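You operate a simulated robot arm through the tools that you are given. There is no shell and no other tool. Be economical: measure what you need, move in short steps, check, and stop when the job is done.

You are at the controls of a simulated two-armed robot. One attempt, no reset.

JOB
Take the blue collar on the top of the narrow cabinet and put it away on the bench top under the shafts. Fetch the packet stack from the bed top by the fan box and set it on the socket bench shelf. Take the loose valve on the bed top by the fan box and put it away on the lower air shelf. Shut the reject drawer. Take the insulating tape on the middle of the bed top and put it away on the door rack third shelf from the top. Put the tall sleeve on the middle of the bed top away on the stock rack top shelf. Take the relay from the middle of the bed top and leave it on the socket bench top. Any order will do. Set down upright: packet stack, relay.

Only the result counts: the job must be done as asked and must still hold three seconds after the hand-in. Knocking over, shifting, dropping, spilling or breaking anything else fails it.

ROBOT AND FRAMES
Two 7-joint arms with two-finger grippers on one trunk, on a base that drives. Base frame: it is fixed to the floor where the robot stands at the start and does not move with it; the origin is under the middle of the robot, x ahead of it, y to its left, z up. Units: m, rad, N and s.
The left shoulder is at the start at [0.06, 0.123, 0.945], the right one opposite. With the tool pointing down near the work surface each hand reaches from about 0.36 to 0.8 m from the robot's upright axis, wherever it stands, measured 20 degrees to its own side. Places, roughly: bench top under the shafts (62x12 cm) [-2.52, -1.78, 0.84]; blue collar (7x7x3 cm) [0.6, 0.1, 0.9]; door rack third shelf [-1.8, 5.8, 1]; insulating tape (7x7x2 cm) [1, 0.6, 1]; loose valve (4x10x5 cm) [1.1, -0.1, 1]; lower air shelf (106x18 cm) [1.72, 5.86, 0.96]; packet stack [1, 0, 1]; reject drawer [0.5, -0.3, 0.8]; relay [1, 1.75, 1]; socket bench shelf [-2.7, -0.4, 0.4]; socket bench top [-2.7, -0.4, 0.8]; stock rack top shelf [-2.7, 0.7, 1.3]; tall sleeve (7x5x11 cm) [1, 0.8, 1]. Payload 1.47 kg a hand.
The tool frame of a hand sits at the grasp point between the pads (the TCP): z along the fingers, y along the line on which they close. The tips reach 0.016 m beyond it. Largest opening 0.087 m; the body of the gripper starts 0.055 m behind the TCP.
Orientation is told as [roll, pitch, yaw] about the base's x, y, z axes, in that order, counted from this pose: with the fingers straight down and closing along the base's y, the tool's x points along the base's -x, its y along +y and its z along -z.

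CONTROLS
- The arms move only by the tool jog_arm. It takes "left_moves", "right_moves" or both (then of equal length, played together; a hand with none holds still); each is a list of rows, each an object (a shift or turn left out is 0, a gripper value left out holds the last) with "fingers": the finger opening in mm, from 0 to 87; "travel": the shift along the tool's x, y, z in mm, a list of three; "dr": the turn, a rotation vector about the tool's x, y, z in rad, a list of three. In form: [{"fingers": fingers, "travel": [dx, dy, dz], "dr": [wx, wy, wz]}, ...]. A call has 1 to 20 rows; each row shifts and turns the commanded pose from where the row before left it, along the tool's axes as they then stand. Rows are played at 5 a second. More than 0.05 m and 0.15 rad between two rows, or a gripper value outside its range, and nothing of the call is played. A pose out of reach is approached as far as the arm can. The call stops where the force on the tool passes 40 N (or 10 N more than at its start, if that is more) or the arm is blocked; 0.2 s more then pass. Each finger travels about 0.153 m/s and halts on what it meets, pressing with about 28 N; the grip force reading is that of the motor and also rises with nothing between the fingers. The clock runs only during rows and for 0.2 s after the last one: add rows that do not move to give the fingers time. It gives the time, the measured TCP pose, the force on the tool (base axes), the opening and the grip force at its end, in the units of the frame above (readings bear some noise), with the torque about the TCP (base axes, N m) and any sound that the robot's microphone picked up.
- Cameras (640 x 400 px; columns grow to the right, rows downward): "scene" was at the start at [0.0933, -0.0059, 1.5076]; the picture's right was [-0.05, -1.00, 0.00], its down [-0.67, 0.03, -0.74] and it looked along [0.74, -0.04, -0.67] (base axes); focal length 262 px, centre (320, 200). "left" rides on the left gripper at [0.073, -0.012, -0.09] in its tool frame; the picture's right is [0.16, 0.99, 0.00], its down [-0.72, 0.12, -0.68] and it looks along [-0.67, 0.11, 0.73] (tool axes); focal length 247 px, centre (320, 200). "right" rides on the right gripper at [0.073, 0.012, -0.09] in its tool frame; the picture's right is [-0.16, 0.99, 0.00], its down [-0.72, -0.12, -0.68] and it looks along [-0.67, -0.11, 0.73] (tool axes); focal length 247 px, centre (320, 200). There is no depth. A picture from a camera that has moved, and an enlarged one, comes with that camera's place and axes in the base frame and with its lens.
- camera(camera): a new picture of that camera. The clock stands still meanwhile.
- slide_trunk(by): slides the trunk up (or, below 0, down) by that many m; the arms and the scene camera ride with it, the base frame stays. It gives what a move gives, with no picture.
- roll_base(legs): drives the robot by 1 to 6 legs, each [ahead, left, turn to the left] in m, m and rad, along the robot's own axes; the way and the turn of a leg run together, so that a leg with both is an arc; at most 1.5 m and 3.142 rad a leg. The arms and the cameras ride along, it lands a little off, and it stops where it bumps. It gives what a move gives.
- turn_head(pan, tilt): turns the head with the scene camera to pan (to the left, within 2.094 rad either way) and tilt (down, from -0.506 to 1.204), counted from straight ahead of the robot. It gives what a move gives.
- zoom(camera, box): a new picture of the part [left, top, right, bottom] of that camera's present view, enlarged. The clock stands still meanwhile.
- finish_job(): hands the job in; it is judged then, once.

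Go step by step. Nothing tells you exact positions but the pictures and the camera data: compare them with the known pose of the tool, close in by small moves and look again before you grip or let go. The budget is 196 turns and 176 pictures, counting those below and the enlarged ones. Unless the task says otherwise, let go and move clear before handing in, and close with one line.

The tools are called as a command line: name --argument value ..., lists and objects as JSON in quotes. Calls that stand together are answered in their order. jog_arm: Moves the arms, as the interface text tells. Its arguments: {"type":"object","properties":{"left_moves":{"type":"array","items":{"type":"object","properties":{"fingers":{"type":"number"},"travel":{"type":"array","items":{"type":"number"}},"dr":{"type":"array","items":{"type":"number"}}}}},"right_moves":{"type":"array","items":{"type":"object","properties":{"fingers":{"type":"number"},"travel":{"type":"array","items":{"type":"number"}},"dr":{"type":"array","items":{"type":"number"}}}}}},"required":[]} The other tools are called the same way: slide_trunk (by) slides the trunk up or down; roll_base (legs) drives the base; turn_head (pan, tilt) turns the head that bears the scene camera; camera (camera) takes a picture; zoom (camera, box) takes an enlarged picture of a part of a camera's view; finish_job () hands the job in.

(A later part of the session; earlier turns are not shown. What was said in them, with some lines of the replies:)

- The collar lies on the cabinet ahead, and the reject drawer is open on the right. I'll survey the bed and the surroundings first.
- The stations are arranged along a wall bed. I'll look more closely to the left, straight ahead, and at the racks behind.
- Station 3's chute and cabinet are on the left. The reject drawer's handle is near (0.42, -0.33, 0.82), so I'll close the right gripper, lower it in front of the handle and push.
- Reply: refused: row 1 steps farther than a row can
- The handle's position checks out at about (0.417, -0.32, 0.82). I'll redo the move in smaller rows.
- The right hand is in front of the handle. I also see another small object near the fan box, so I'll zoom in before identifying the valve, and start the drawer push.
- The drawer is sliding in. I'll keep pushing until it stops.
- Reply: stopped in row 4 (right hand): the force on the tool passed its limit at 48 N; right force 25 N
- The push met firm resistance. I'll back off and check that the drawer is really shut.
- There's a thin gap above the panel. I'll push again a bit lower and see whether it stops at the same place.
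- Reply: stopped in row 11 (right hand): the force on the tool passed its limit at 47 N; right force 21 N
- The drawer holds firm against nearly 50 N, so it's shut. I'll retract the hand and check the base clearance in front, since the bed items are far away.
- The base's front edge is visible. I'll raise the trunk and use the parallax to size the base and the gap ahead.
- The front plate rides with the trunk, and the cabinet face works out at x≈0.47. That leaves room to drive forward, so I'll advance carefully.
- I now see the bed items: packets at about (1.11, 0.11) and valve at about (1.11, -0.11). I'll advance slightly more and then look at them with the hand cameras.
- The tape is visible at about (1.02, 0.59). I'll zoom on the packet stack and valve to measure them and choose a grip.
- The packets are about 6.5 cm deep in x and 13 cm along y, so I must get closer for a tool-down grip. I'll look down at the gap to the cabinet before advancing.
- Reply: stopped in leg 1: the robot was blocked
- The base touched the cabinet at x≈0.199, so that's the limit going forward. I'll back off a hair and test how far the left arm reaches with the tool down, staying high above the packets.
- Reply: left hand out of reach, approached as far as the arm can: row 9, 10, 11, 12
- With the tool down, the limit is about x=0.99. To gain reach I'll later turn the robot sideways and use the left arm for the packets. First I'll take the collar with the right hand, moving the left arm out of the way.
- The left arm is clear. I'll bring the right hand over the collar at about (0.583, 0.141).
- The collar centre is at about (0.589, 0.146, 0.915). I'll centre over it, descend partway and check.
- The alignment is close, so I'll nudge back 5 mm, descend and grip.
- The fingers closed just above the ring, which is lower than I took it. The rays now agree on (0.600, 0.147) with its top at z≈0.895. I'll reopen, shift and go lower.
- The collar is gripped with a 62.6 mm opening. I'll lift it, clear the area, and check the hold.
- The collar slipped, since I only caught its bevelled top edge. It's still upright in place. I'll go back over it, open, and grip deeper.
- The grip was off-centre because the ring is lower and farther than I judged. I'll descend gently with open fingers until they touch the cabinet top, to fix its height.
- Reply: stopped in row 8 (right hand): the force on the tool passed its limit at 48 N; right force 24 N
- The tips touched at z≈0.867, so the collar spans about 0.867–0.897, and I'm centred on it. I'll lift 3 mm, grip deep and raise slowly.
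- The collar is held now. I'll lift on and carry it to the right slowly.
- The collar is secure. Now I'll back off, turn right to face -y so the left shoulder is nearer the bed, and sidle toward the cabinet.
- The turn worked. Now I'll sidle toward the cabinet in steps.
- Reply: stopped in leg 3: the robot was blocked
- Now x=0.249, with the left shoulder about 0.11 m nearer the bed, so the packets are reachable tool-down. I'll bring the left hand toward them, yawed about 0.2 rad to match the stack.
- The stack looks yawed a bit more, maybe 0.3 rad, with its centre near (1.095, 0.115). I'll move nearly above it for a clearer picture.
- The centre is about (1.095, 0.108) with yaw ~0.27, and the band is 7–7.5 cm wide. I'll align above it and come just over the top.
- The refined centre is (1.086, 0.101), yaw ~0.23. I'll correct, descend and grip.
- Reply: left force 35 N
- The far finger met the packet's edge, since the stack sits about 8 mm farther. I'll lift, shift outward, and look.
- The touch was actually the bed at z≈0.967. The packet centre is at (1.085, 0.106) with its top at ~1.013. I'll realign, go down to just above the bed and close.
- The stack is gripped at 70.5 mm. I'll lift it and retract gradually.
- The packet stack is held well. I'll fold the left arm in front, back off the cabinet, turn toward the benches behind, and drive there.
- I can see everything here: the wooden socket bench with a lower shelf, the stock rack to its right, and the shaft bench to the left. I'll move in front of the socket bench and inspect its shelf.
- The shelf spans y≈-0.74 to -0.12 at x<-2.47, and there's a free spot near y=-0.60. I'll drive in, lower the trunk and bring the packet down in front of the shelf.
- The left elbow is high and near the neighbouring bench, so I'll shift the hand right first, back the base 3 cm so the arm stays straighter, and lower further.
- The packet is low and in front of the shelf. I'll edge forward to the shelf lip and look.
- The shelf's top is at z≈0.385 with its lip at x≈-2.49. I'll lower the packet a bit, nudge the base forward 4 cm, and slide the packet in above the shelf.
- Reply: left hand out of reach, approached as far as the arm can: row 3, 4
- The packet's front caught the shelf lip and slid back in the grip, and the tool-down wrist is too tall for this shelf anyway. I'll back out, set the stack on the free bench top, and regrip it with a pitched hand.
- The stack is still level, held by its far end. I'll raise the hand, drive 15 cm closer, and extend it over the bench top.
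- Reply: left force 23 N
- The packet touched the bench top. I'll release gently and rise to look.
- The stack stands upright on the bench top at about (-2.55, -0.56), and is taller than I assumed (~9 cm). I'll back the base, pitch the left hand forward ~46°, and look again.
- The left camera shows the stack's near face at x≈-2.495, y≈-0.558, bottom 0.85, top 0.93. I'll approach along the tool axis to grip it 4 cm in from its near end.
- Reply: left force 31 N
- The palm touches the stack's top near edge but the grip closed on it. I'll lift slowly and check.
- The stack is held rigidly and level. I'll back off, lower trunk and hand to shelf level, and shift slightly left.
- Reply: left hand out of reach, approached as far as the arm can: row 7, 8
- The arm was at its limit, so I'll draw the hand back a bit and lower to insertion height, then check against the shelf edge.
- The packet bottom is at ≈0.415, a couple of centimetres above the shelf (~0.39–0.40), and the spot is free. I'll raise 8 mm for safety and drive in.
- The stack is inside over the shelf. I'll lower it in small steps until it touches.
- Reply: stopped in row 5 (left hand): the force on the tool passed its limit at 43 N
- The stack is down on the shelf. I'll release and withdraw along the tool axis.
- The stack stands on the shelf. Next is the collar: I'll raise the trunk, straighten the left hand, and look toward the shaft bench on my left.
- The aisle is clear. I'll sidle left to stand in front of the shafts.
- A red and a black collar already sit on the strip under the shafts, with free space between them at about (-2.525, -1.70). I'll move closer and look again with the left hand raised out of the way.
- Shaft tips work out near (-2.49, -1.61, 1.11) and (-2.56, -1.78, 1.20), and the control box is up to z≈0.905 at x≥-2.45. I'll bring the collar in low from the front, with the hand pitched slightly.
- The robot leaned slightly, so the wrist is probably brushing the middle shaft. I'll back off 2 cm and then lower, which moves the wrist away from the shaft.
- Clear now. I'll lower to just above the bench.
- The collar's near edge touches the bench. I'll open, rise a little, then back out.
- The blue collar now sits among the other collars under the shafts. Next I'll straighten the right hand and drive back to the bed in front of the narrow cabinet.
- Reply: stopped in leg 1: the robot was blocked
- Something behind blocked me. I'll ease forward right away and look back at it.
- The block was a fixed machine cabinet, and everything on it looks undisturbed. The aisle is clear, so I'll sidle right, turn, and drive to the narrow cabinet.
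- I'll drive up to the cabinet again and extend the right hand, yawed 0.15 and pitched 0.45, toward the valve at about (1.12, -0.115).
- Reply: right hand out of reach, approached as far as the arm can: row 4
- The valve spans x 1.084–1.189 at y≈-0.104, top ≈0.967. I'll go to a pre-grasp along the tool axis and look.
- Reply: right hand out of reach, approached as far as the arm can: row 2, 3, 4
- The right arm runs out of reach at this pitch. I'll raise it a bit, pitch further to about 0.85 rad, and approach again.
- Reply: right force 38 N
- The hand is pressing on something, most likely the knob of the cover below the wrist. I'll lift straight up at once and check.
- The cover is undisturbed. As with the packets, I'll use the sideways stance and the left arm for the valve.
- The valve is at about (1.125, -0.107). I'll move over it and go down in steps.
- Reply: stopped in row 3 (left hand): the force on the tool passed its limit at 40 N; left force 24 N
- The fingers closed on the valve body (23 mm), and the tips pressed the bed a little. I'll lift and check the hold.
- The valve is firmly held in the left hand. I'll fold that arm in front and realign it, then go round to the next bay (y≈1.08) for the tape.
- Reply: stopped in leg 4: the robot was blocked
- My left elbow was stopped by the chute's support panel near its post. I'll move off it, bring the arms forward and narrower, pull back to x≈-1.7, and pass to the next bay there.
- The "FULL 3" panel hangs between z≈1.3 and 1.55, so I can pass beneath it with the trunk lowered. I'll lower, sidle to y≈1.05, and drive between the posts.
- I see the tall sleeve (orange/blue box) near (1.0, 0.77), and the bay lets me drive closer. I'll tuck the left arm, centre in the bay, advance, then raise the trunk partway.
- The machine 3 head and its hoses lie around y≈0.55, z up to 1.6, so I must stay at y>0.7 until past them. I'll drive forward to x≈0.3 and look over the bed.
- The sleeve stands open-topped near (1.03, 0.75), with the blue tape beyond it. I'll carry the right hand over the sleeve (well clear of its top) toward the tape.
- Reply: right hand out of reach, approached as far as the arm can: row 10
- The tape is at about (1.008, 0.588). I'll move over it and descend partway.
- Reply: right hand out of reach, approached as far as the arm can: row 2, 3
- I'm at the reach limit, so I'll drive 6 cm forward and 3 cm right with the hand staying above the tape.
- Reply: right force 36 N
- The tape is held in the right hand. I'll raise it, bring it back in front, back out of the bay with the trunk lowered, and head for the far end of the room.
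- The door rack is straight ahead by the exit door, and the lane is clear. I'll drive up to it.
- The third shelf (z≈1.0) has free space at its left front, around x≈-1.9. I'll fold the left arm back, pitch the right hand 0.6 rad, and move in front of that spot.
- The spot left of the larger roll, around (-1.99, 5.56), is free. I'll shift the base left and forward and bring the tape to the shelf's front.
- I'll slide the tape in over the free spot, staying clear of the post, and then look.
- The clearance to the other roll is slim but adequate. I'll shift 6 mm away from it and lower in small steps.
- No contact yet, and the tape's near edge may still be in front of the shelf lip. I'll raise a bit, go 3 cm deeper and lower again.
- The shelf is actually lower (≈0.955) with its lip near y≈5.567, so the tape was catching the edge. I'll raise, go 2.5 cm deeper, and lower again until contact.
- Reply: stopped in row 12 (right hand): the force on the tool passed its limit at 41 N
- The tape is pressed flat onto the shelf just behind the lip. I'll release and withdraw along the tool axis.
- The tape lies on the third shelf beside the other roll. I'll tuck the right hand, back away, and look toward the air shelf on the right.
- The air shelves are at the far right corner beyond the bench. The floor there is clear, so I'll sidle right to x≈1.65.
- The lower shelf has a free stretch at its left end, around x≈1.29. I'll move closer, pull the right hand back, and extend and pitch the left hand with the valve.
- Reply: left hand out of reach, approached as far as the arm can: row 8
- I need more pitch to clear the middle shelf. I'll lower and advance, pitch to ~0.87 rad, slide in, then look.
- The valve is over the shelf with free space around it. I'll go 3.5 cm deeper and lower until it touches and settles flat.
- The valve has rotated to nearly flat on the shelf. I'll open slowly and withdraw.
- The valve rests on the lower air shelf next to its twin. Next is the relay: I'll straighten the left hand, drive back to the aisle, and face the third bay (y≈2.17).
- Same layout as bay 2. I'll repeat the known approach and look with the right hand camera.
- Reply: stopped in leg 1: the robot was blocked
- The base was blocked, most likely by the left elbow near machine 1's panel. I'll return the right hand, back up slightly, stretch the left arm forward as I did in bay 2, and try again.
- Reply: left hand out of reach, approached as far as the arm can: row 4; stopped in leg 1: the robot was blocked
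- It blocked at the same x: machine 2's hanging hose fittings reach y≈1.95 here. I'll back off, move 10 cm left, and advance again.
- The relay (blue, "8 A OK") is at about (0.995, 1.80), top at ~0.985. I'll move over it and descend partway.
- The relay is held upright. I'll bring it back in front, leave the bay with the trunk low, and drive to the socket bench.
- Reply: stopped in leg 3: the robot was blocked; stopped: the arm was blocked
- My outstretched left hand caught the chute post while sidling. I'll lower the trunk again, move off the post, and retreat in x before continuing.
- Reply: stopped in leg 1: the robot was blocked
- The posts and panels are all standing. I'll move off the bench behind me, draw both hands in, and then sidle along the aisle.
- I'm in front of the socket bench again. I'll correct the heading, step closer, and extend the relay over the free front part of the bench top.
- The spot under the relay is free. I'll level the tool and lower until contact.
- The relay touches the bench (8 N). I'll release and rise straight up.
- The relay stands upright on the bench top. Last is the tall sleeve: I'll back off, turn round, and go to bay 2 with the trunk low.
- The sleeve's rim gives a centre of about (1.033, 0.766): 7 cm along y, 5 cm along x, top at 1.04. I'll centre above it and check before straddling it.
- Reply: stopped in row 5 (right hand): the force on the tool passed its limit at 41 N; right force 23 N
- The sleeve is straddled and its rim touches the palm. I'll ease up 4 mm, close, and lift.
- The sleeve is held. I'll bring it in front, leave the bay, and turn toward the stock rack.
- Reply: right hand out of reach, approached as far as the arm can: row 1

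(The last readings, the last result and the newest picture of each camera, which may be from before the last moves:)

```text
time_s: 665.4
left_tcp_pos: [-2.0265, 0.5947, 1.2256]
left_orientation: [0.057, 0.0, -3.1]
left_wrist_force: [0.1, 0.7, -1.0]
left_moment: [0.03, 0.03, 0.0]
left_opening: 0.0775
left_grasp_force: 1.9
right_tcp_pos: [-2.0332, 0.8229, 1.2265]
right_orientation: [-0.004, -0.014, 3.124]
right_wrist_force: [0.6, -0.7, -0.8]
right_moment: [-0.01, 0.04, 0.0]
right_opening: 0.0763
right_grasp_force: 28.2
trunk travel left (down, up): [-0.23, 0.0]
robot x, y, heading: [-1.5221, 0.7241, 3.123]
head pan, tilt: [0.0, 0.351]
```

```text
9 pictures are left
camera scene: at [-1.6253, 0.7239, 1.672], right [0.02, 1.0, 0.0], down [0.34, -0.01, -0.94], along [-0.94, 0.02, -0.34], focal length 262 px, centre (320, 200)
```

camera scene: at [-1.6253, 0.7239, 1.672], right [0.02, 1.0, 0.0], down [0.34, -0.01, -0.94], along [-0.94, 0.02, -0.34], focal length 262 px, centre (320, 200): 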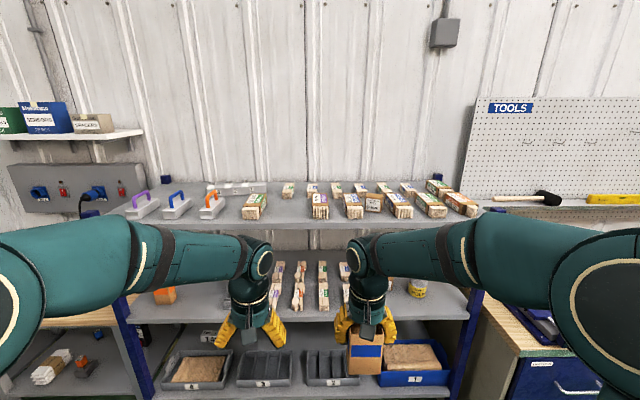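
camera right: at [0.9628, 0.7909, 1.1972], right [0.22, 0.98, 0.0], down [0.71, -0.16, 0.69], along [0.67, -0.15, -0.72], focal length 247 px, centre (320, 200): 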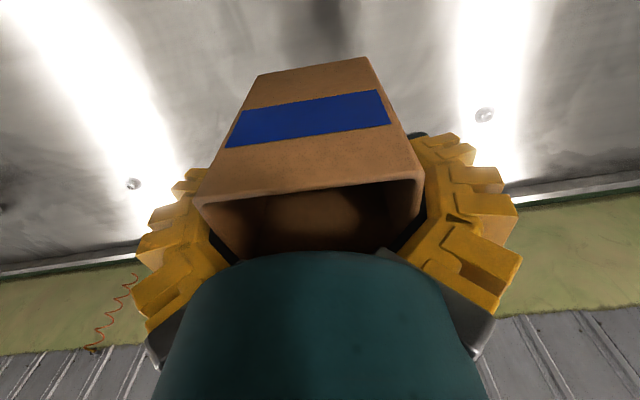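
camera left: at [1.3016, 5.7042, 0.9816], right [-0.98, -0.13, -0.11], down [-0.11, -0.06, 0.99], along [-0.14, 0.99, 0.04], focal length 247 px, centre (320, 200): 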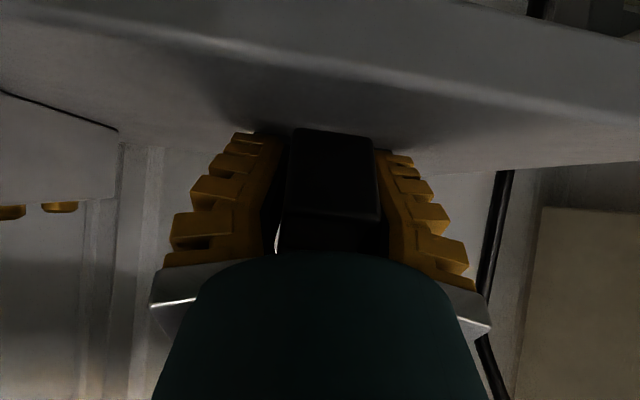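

There's a free gap at the front of the top shelf around y≈0.55–0.71. I'll fold the left arm aside, raise the sleeve, and check the hand's height before moving in.

jog_arm --left_moves '[{"travel": [30, 32, 0]}, {"travel": [30, 32, 0]}, {"travel": [30, 32, 0]}, {"travel": [30, 32, 0]}, {"travel": [30, 32, 0]}, {"travel": [30, 32, 0]}, {"travel": [30, 32, 0]}, {"travel": [30, 32, 0]}, {"travel": [30, 32, 0]}]' --right_moves '[{"travel": [20, 0, -40]}, {"travel": [20, 0, -40]}, {"travel": [20, 0, -40]}, {"travel": [20, 0, -40]}, {"travel": [10, 0, -40]}, {"travel": [0, 0, -20]}, {}, {}, {}]'

roll_base --legs '[[0, 0.2, 0.017], [0.35, 0, 0]]'

camera --camera "scene"

```text
time_s: 667.4
left_tcp_pos: [-1.7434, 0.3187, 1.2441]
left_orientation: [0.06, 0.002, -3.099]
left_wrist_force: [-0.3, -0.3, 0.9]
left_moment: [-0.01, 0.01, -0.03]
left_opening: 0.0775
left_grasp_force: 1.5
right_tcp_pos: [-1.9397, 0.8192, 1.4472]
right_orientation: [-0.002, -0.015, 3.123]
right_wrist_force: [0.6, -0.6, 0.1]
right_moment: [-0.01, 0.01, 0.0]
right_opening: 0.0764
right_grasp_force: 28.1
trunk travel left (down, up): [-0.23, 0.0]
robot x, y, heading: [-1.5238, 0.7244, 3.125]
head pan, tilt: [0.0, 0.351]
```

```text
time_s: 671.6
left_tcp_pos: [-2.0913, 0.1114, 1.244]
left_orientation: [0.06, -0.001, -3.081]
left_wrist_force: [-0.3, 0.5, -0.4]
left_moment: [0.0, 0.0, -0.01]
left_opening: 0.0774
left_grasp_force: 1.4
right_tcp_pos: [-2.2953, 0.6113, 1.4466]
right_orientation: [-0.002, -0.014, -3.141]
right_wrist_force: [0.3, -0.1, -0.6]
right_moment: [-0.05, -0.04, -0.02]
right_opening: 0.0762
right_grasp_force: 27.9
trunk travel left (down, up): [-0.23, 0.0]
robot x, y, heading: [-1.8748, 0.521, -3.139]
head pan, tilt: [0.0, 0.351]
```

```text
8 pictures are left
camera scene: at [-1.9784, 0.5204, 1.6721], right [0.0, 1.0, 0.0], down [0.34, 0.0, -0.94], along [-0.94, 0.0, -0.34], focal length 262 px, centre (320, 200)
```

scene: 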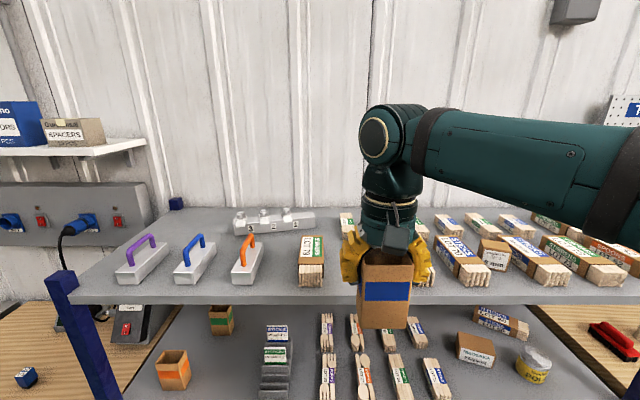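

The gap between cartons is y≈0.53–0.715, and the shelf is at z≈1.32 with its front at x≈-2.39. The sleeve bottom is at ~1.36. I'll move in over the shelf.

roll_base --legs '[[0.14, 0, 0]]'

jog_arm --right_moves '[{"travel": [-20, -6, 0]}, {"travel": [-25, -6, 0]}]'

camera --camera "right"

```text
time_s: 673.0
left_tcp_pos: [-2.2284, 0.1131, 1.2442]
left_orientation: [0.059, 0.001, -3.081]
left_wrist_force: [0.2, 0.4, 0.0]
left_moment: [-0.02, 0.01, 0.01]
left_opening: 0.0773
left_grasp_force: 1.6
right_tcp_pos: [-2.4345, 0.6112, 1.4458]
right_orientation: [-0.003, -0.015, -3.141]
right_wrist_force: [-1.2, 0.0, 0.2]
right_moment: [0.01, -0.03, 0.0]
right_opening: 0.076
right_grasp_force: 28.2
trunk travel left (down, up): [-0.23, 0.0]
robot x, y, heading: [-2.013, 0.5222, -3.14]
head pan, tilt: [0.0, 0.351]
```

```text
time_s: 673.6
left_tcp_pos: [-2.2299, 0.1132, 1.2436]
left_orientation: [0.06, 0.004, -3.08]
left_wrist_force: [-0.3, -0.7, -0.5]
left_moment: [0.0, -0.06, -0.03]
left_opening: 0.0776
left_grasp_force: 1.7
right_tcp_pos: [-2.4814, 0.6237, 1.4451]
right_orientation: [-0.002, -0.014, -3.14]
right_wrist_force: [-1.3, -0.1, 0.0]
right_moment: [0.01, -0.02, 0.03]
right_opening: 0.0763
right_grasp_force: 27.5
trunk travel left (down, up): [-0.23, 0.0]
robot x, y, heading: [-2.0118, 0.5265, -3.145]
head pan, tilt: [0.0, 0.351]
```

```text
7 pictures are left
camera right: at [-2.408, 0.6125, 1.536], right [-0.16, -0.99, 0.0], down [-0.72, 0.11, 0.69], along [-0.68, 0.11, -0.72], focal length 247 px, centre (320, 200)
```

right: 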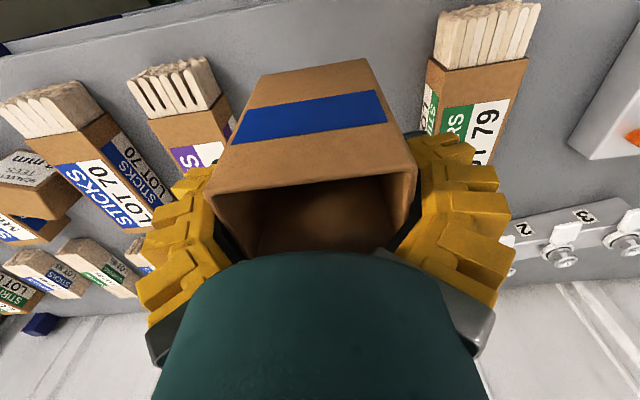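

The sleeve fits between the cartons, and the fingertips will stay above them. I'll lower until contact.

jog_arm --right_moves '[{"travel": [0, -2, 12], "dr": [0, 0.014, 0]}, {"travel": [0, 0, 10]}, {"travel": [0, 0, 6]}, {"travel": [0, 0, 3]}, {"travel": [0, 0, 3]}, {"travel": [0, 0, 3]}, {"travel": [0, 0, 3]}, {"travel": [0, 0, 3]}, {"travel": [0, 0, 3]}]'

```text
time_s: 675.6
left_tcp_pos: [-2.2286, 0.1128, 1.244]
left_orientation: [0.058, 0.001, -3.079]
left_wrist_force: [-0.2, 0.5, 0.3]
left_moment: [-0.03, -0.01, 0.01]
left_opening: 0.0777
left_grasp_force: 1.9
right_tcp_pos: [-2.4785, 0.6271, 1.4011]
right_orientation: [-0.003, 0.0, -3.14]
right_wrist_force: [0.0, -0.1, 0.4]
right_moment: [0.03, 0.01, -0.04]
right_opening: 0.0762
right_grasp_force: 28.3
trunk travel left (down, up): [-0.23, 0.0]
robot x, y, heading: [-2.0141, 0.5241, -3.144]
head pan, tilt: [0.0, 0.351]
```

jog_arm --right_moves '[{"travel": [0, 0, 3]}, {"travel": [0, 0, 3]}, {"travel": [0, 0, 3]}, {"travel": [0, 0, 3]}, {"travel": [0, 0, 3]}, {"travel": [0, 0, 3]}, {"travel": [0, 0, 3]}]'

zoom --camera "scene" --box '[260, 200, 460, 400]'

```text
time_s: 677.2
left_tcp_pos: [-2.2278, 0.1134, 1.2443]
left_orientation: [0.058, 0.0, -3.081]
left_wrist_force: [0.2, -0.3, 0.0]
left_moment: [-0.01, 0.03, 0.0]
left_opening: 0.0775
left_grasp_force: 2.0
right_tcp_pos: [-2.4789, 0.6254, 1.3794]
right_orientation: [-0.005, 0.002, -3.141]
right_wrist_force: [-0.9, -0.4, -0.8]
right_moment: [-0.01, 0.01, -0.01]
right_opening: 0.0761
right_grasp_force: 27.6
trunk travel left (down, up): [-0.23, 0.0]
robot x, y, heading: [-2.0155, 0.5178, -3.138]
head pan, tilt: [0.0, 0.351]
```

```text
2.00 times, centred on (360, 300) of scene
camera zoom: at [-2.1156, 0.5203, 1.6721], right [0.0, 1.0, 0.0], down [0.34, 0.0, -0.94], along [-0.94, 0.0, -0.34], focal length 524 px, centre (240, 0)
```

zoom: 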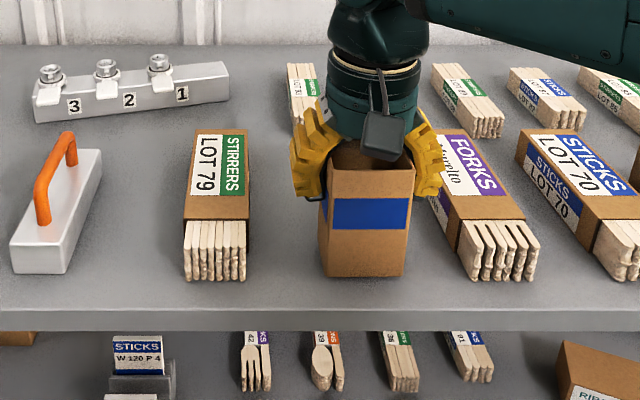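

The sleeve is almost down in the free spot. I'll shift 10 mm away from the "FORKS" carton and keep lowering to contact.

jog_arm --right_moves '[{"travel": [0, 10, 0]}, {"travel": [0, 0, 3]}, {"travel": [0, 0, 3]}, {"travel": [0, 0, 3]}, {"travel": [0, 0, 3]}, {"travel": [0, 0, 3]}, {"travel": [0, 0, 3]}]'

```text
time_s: 678.5
left_tcp_pos: [-2.2277, 0.1131, 1.2446]
left_orientation: [0.059, 0.0, -3.083]
left_wrist_force: [0.1, -1.1, 0.1]
left_moment: [0.01, 0.0, 0.03]
left_opening: 0.0777
left_grasp_force: 1.4
right_tcp_pos: [-2.4752, 0.6153, 1.3711]
right_orientation: [0.003, -0.011, -3.14]
right_wrist_force: [6.3, 1.4, 16.4]
right_moment: [0.09, -0.39, -0.02]
right_opening: 0.0747
right_grasp_force: 28.0
trunk travel left (down, up): [-0.23, 0.0]
robot x, y, heading: [-2.0099, 0.521, -3.145]
head pan, tilt: [0.0, 0.351]
stopped in row 6 (right hand): the force on the tool passed its limit at 41 N (the readings are from after the stop); the commanded pose is now the measured one
```

The sleeve is on the shelf. I'll open gently and rise straight up.

jog_arm --right_moves '[{"travel": [0, 0, -2]}, {"fingers": 80}, {"fingers": 87}, {}, {}, {"travel": [0, 0, -10]}, {"travel": [0, 0, -15]}, {"travel": [0, 0, -20]}, {"travel": [0, 0, -20]}, {"travel": [0, 0, -20]}, {"travel": [10, 0, -10]}]'

zoom --camera "scene" --box '[260, 200, 460, 400]'

```text
time_s: 680.9
left_tcp_pos: [-2.228, 0.1137, 1.2444]
left_orientation: [0.059, 0.0, -3.079]
left_wrist_force: [-0.1, -0.4, -0.4]
left_moment: [0.01, 0.02, -0.01]
left_opening: 0.0774
left_grasp_force: 2.3
right_tcp_pos: [-2.4664, 0.6156, 1.4672]
right_orientation: [-0.001, -0.008, -3.139]
right_wrist_force: [0.4, -0.4, -0.7]
right_moment: [0.01, -0.04, 0.01]
right_opening: 0.0869
right_grasp_force: 0.0
trunk travel left (down, up): [-0.23, 0.0]
robot x, y, heading: [-2.0137, 0.5217, -3.139]
head pan, tilt: [0.0, 0.351]
```

```text
2.00 times, centred on (360, 300) of scene
camera zoom: at [-2.1147, 0.5205, 1.6721], right [0.0, 1.0, 0.0], down [0.34, 0.0, -0.94], along [-0.94, 0.0, -0.34], focal length 524 px, centre (240, 0)
```

zoom: 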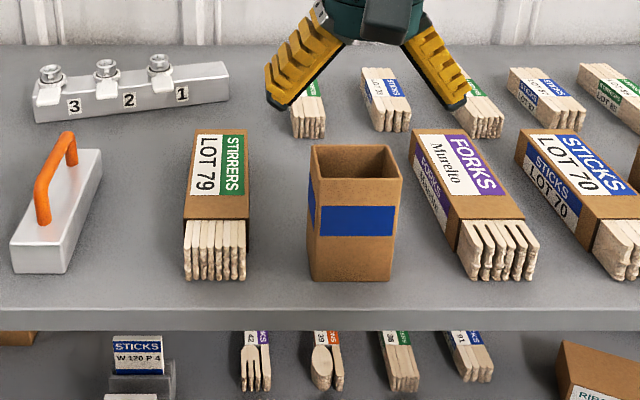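

All seven tasks are placed, and the drawer still looked shut in the later pictures. I'll back away from the rack and hand in.

roll_base --legs '[[-0.35, 0, 0]]'

camera --camera "scene"

```text
time_s: 683.2
left_tcp_pos: [-1.8777, 0.1124, 1.2433]
left_orientation: [0.059, 0.0, -3.082]
left_wrist_force: [1.1, -0.4, 0.4]
left_moment: [0.0, -0.03, 0.02]
left_opening: 0.0776
left_grasp_force: 1.1
right_tcp_pos: [-2.1167, 0.6155, 1.4659]
right_orientation: [0.001, -0.007, -3.142]
right_wrist_force: [0.0, 0.6, -0.3]
right_moment: [0.01, 0.01, 0.0]
right_opening: 0.0872
right_grasp_force: 0.0
trunk travel left (down, up): [-0.23, 0.0]
robot x, y, heading: [-1.6638, 0.521, -3.141]
head pan, tilt: [0.0, 0.351]
```

```text
4 pictures are left
camera scene: at [-1.7653, 0.5205, 1.6721], right [0.0, 1.0, 0.0], down [0.34, 0.0, -0.94], along [-0.94, 0.0, -0.34], focal length 262 px, centre (320, 200)
```

scene: 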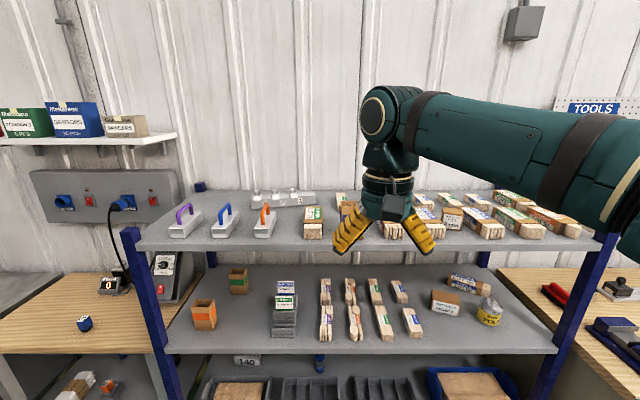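

The relay, packets and sleeve are all in place as far as I can see, and both hands are empty and clear. I'm handing the job in.

finish_job

```text
The job is handed in.
```

The job is handed in: all six objects are at their places and the reject drawer is pushed shut, though I did not recheck the drawer up close at the end. On the way I bumped a few fixed structures (cabinets, a bench and a chute post) and briefly pressed down on a cover knob, and saw nothing displaced.
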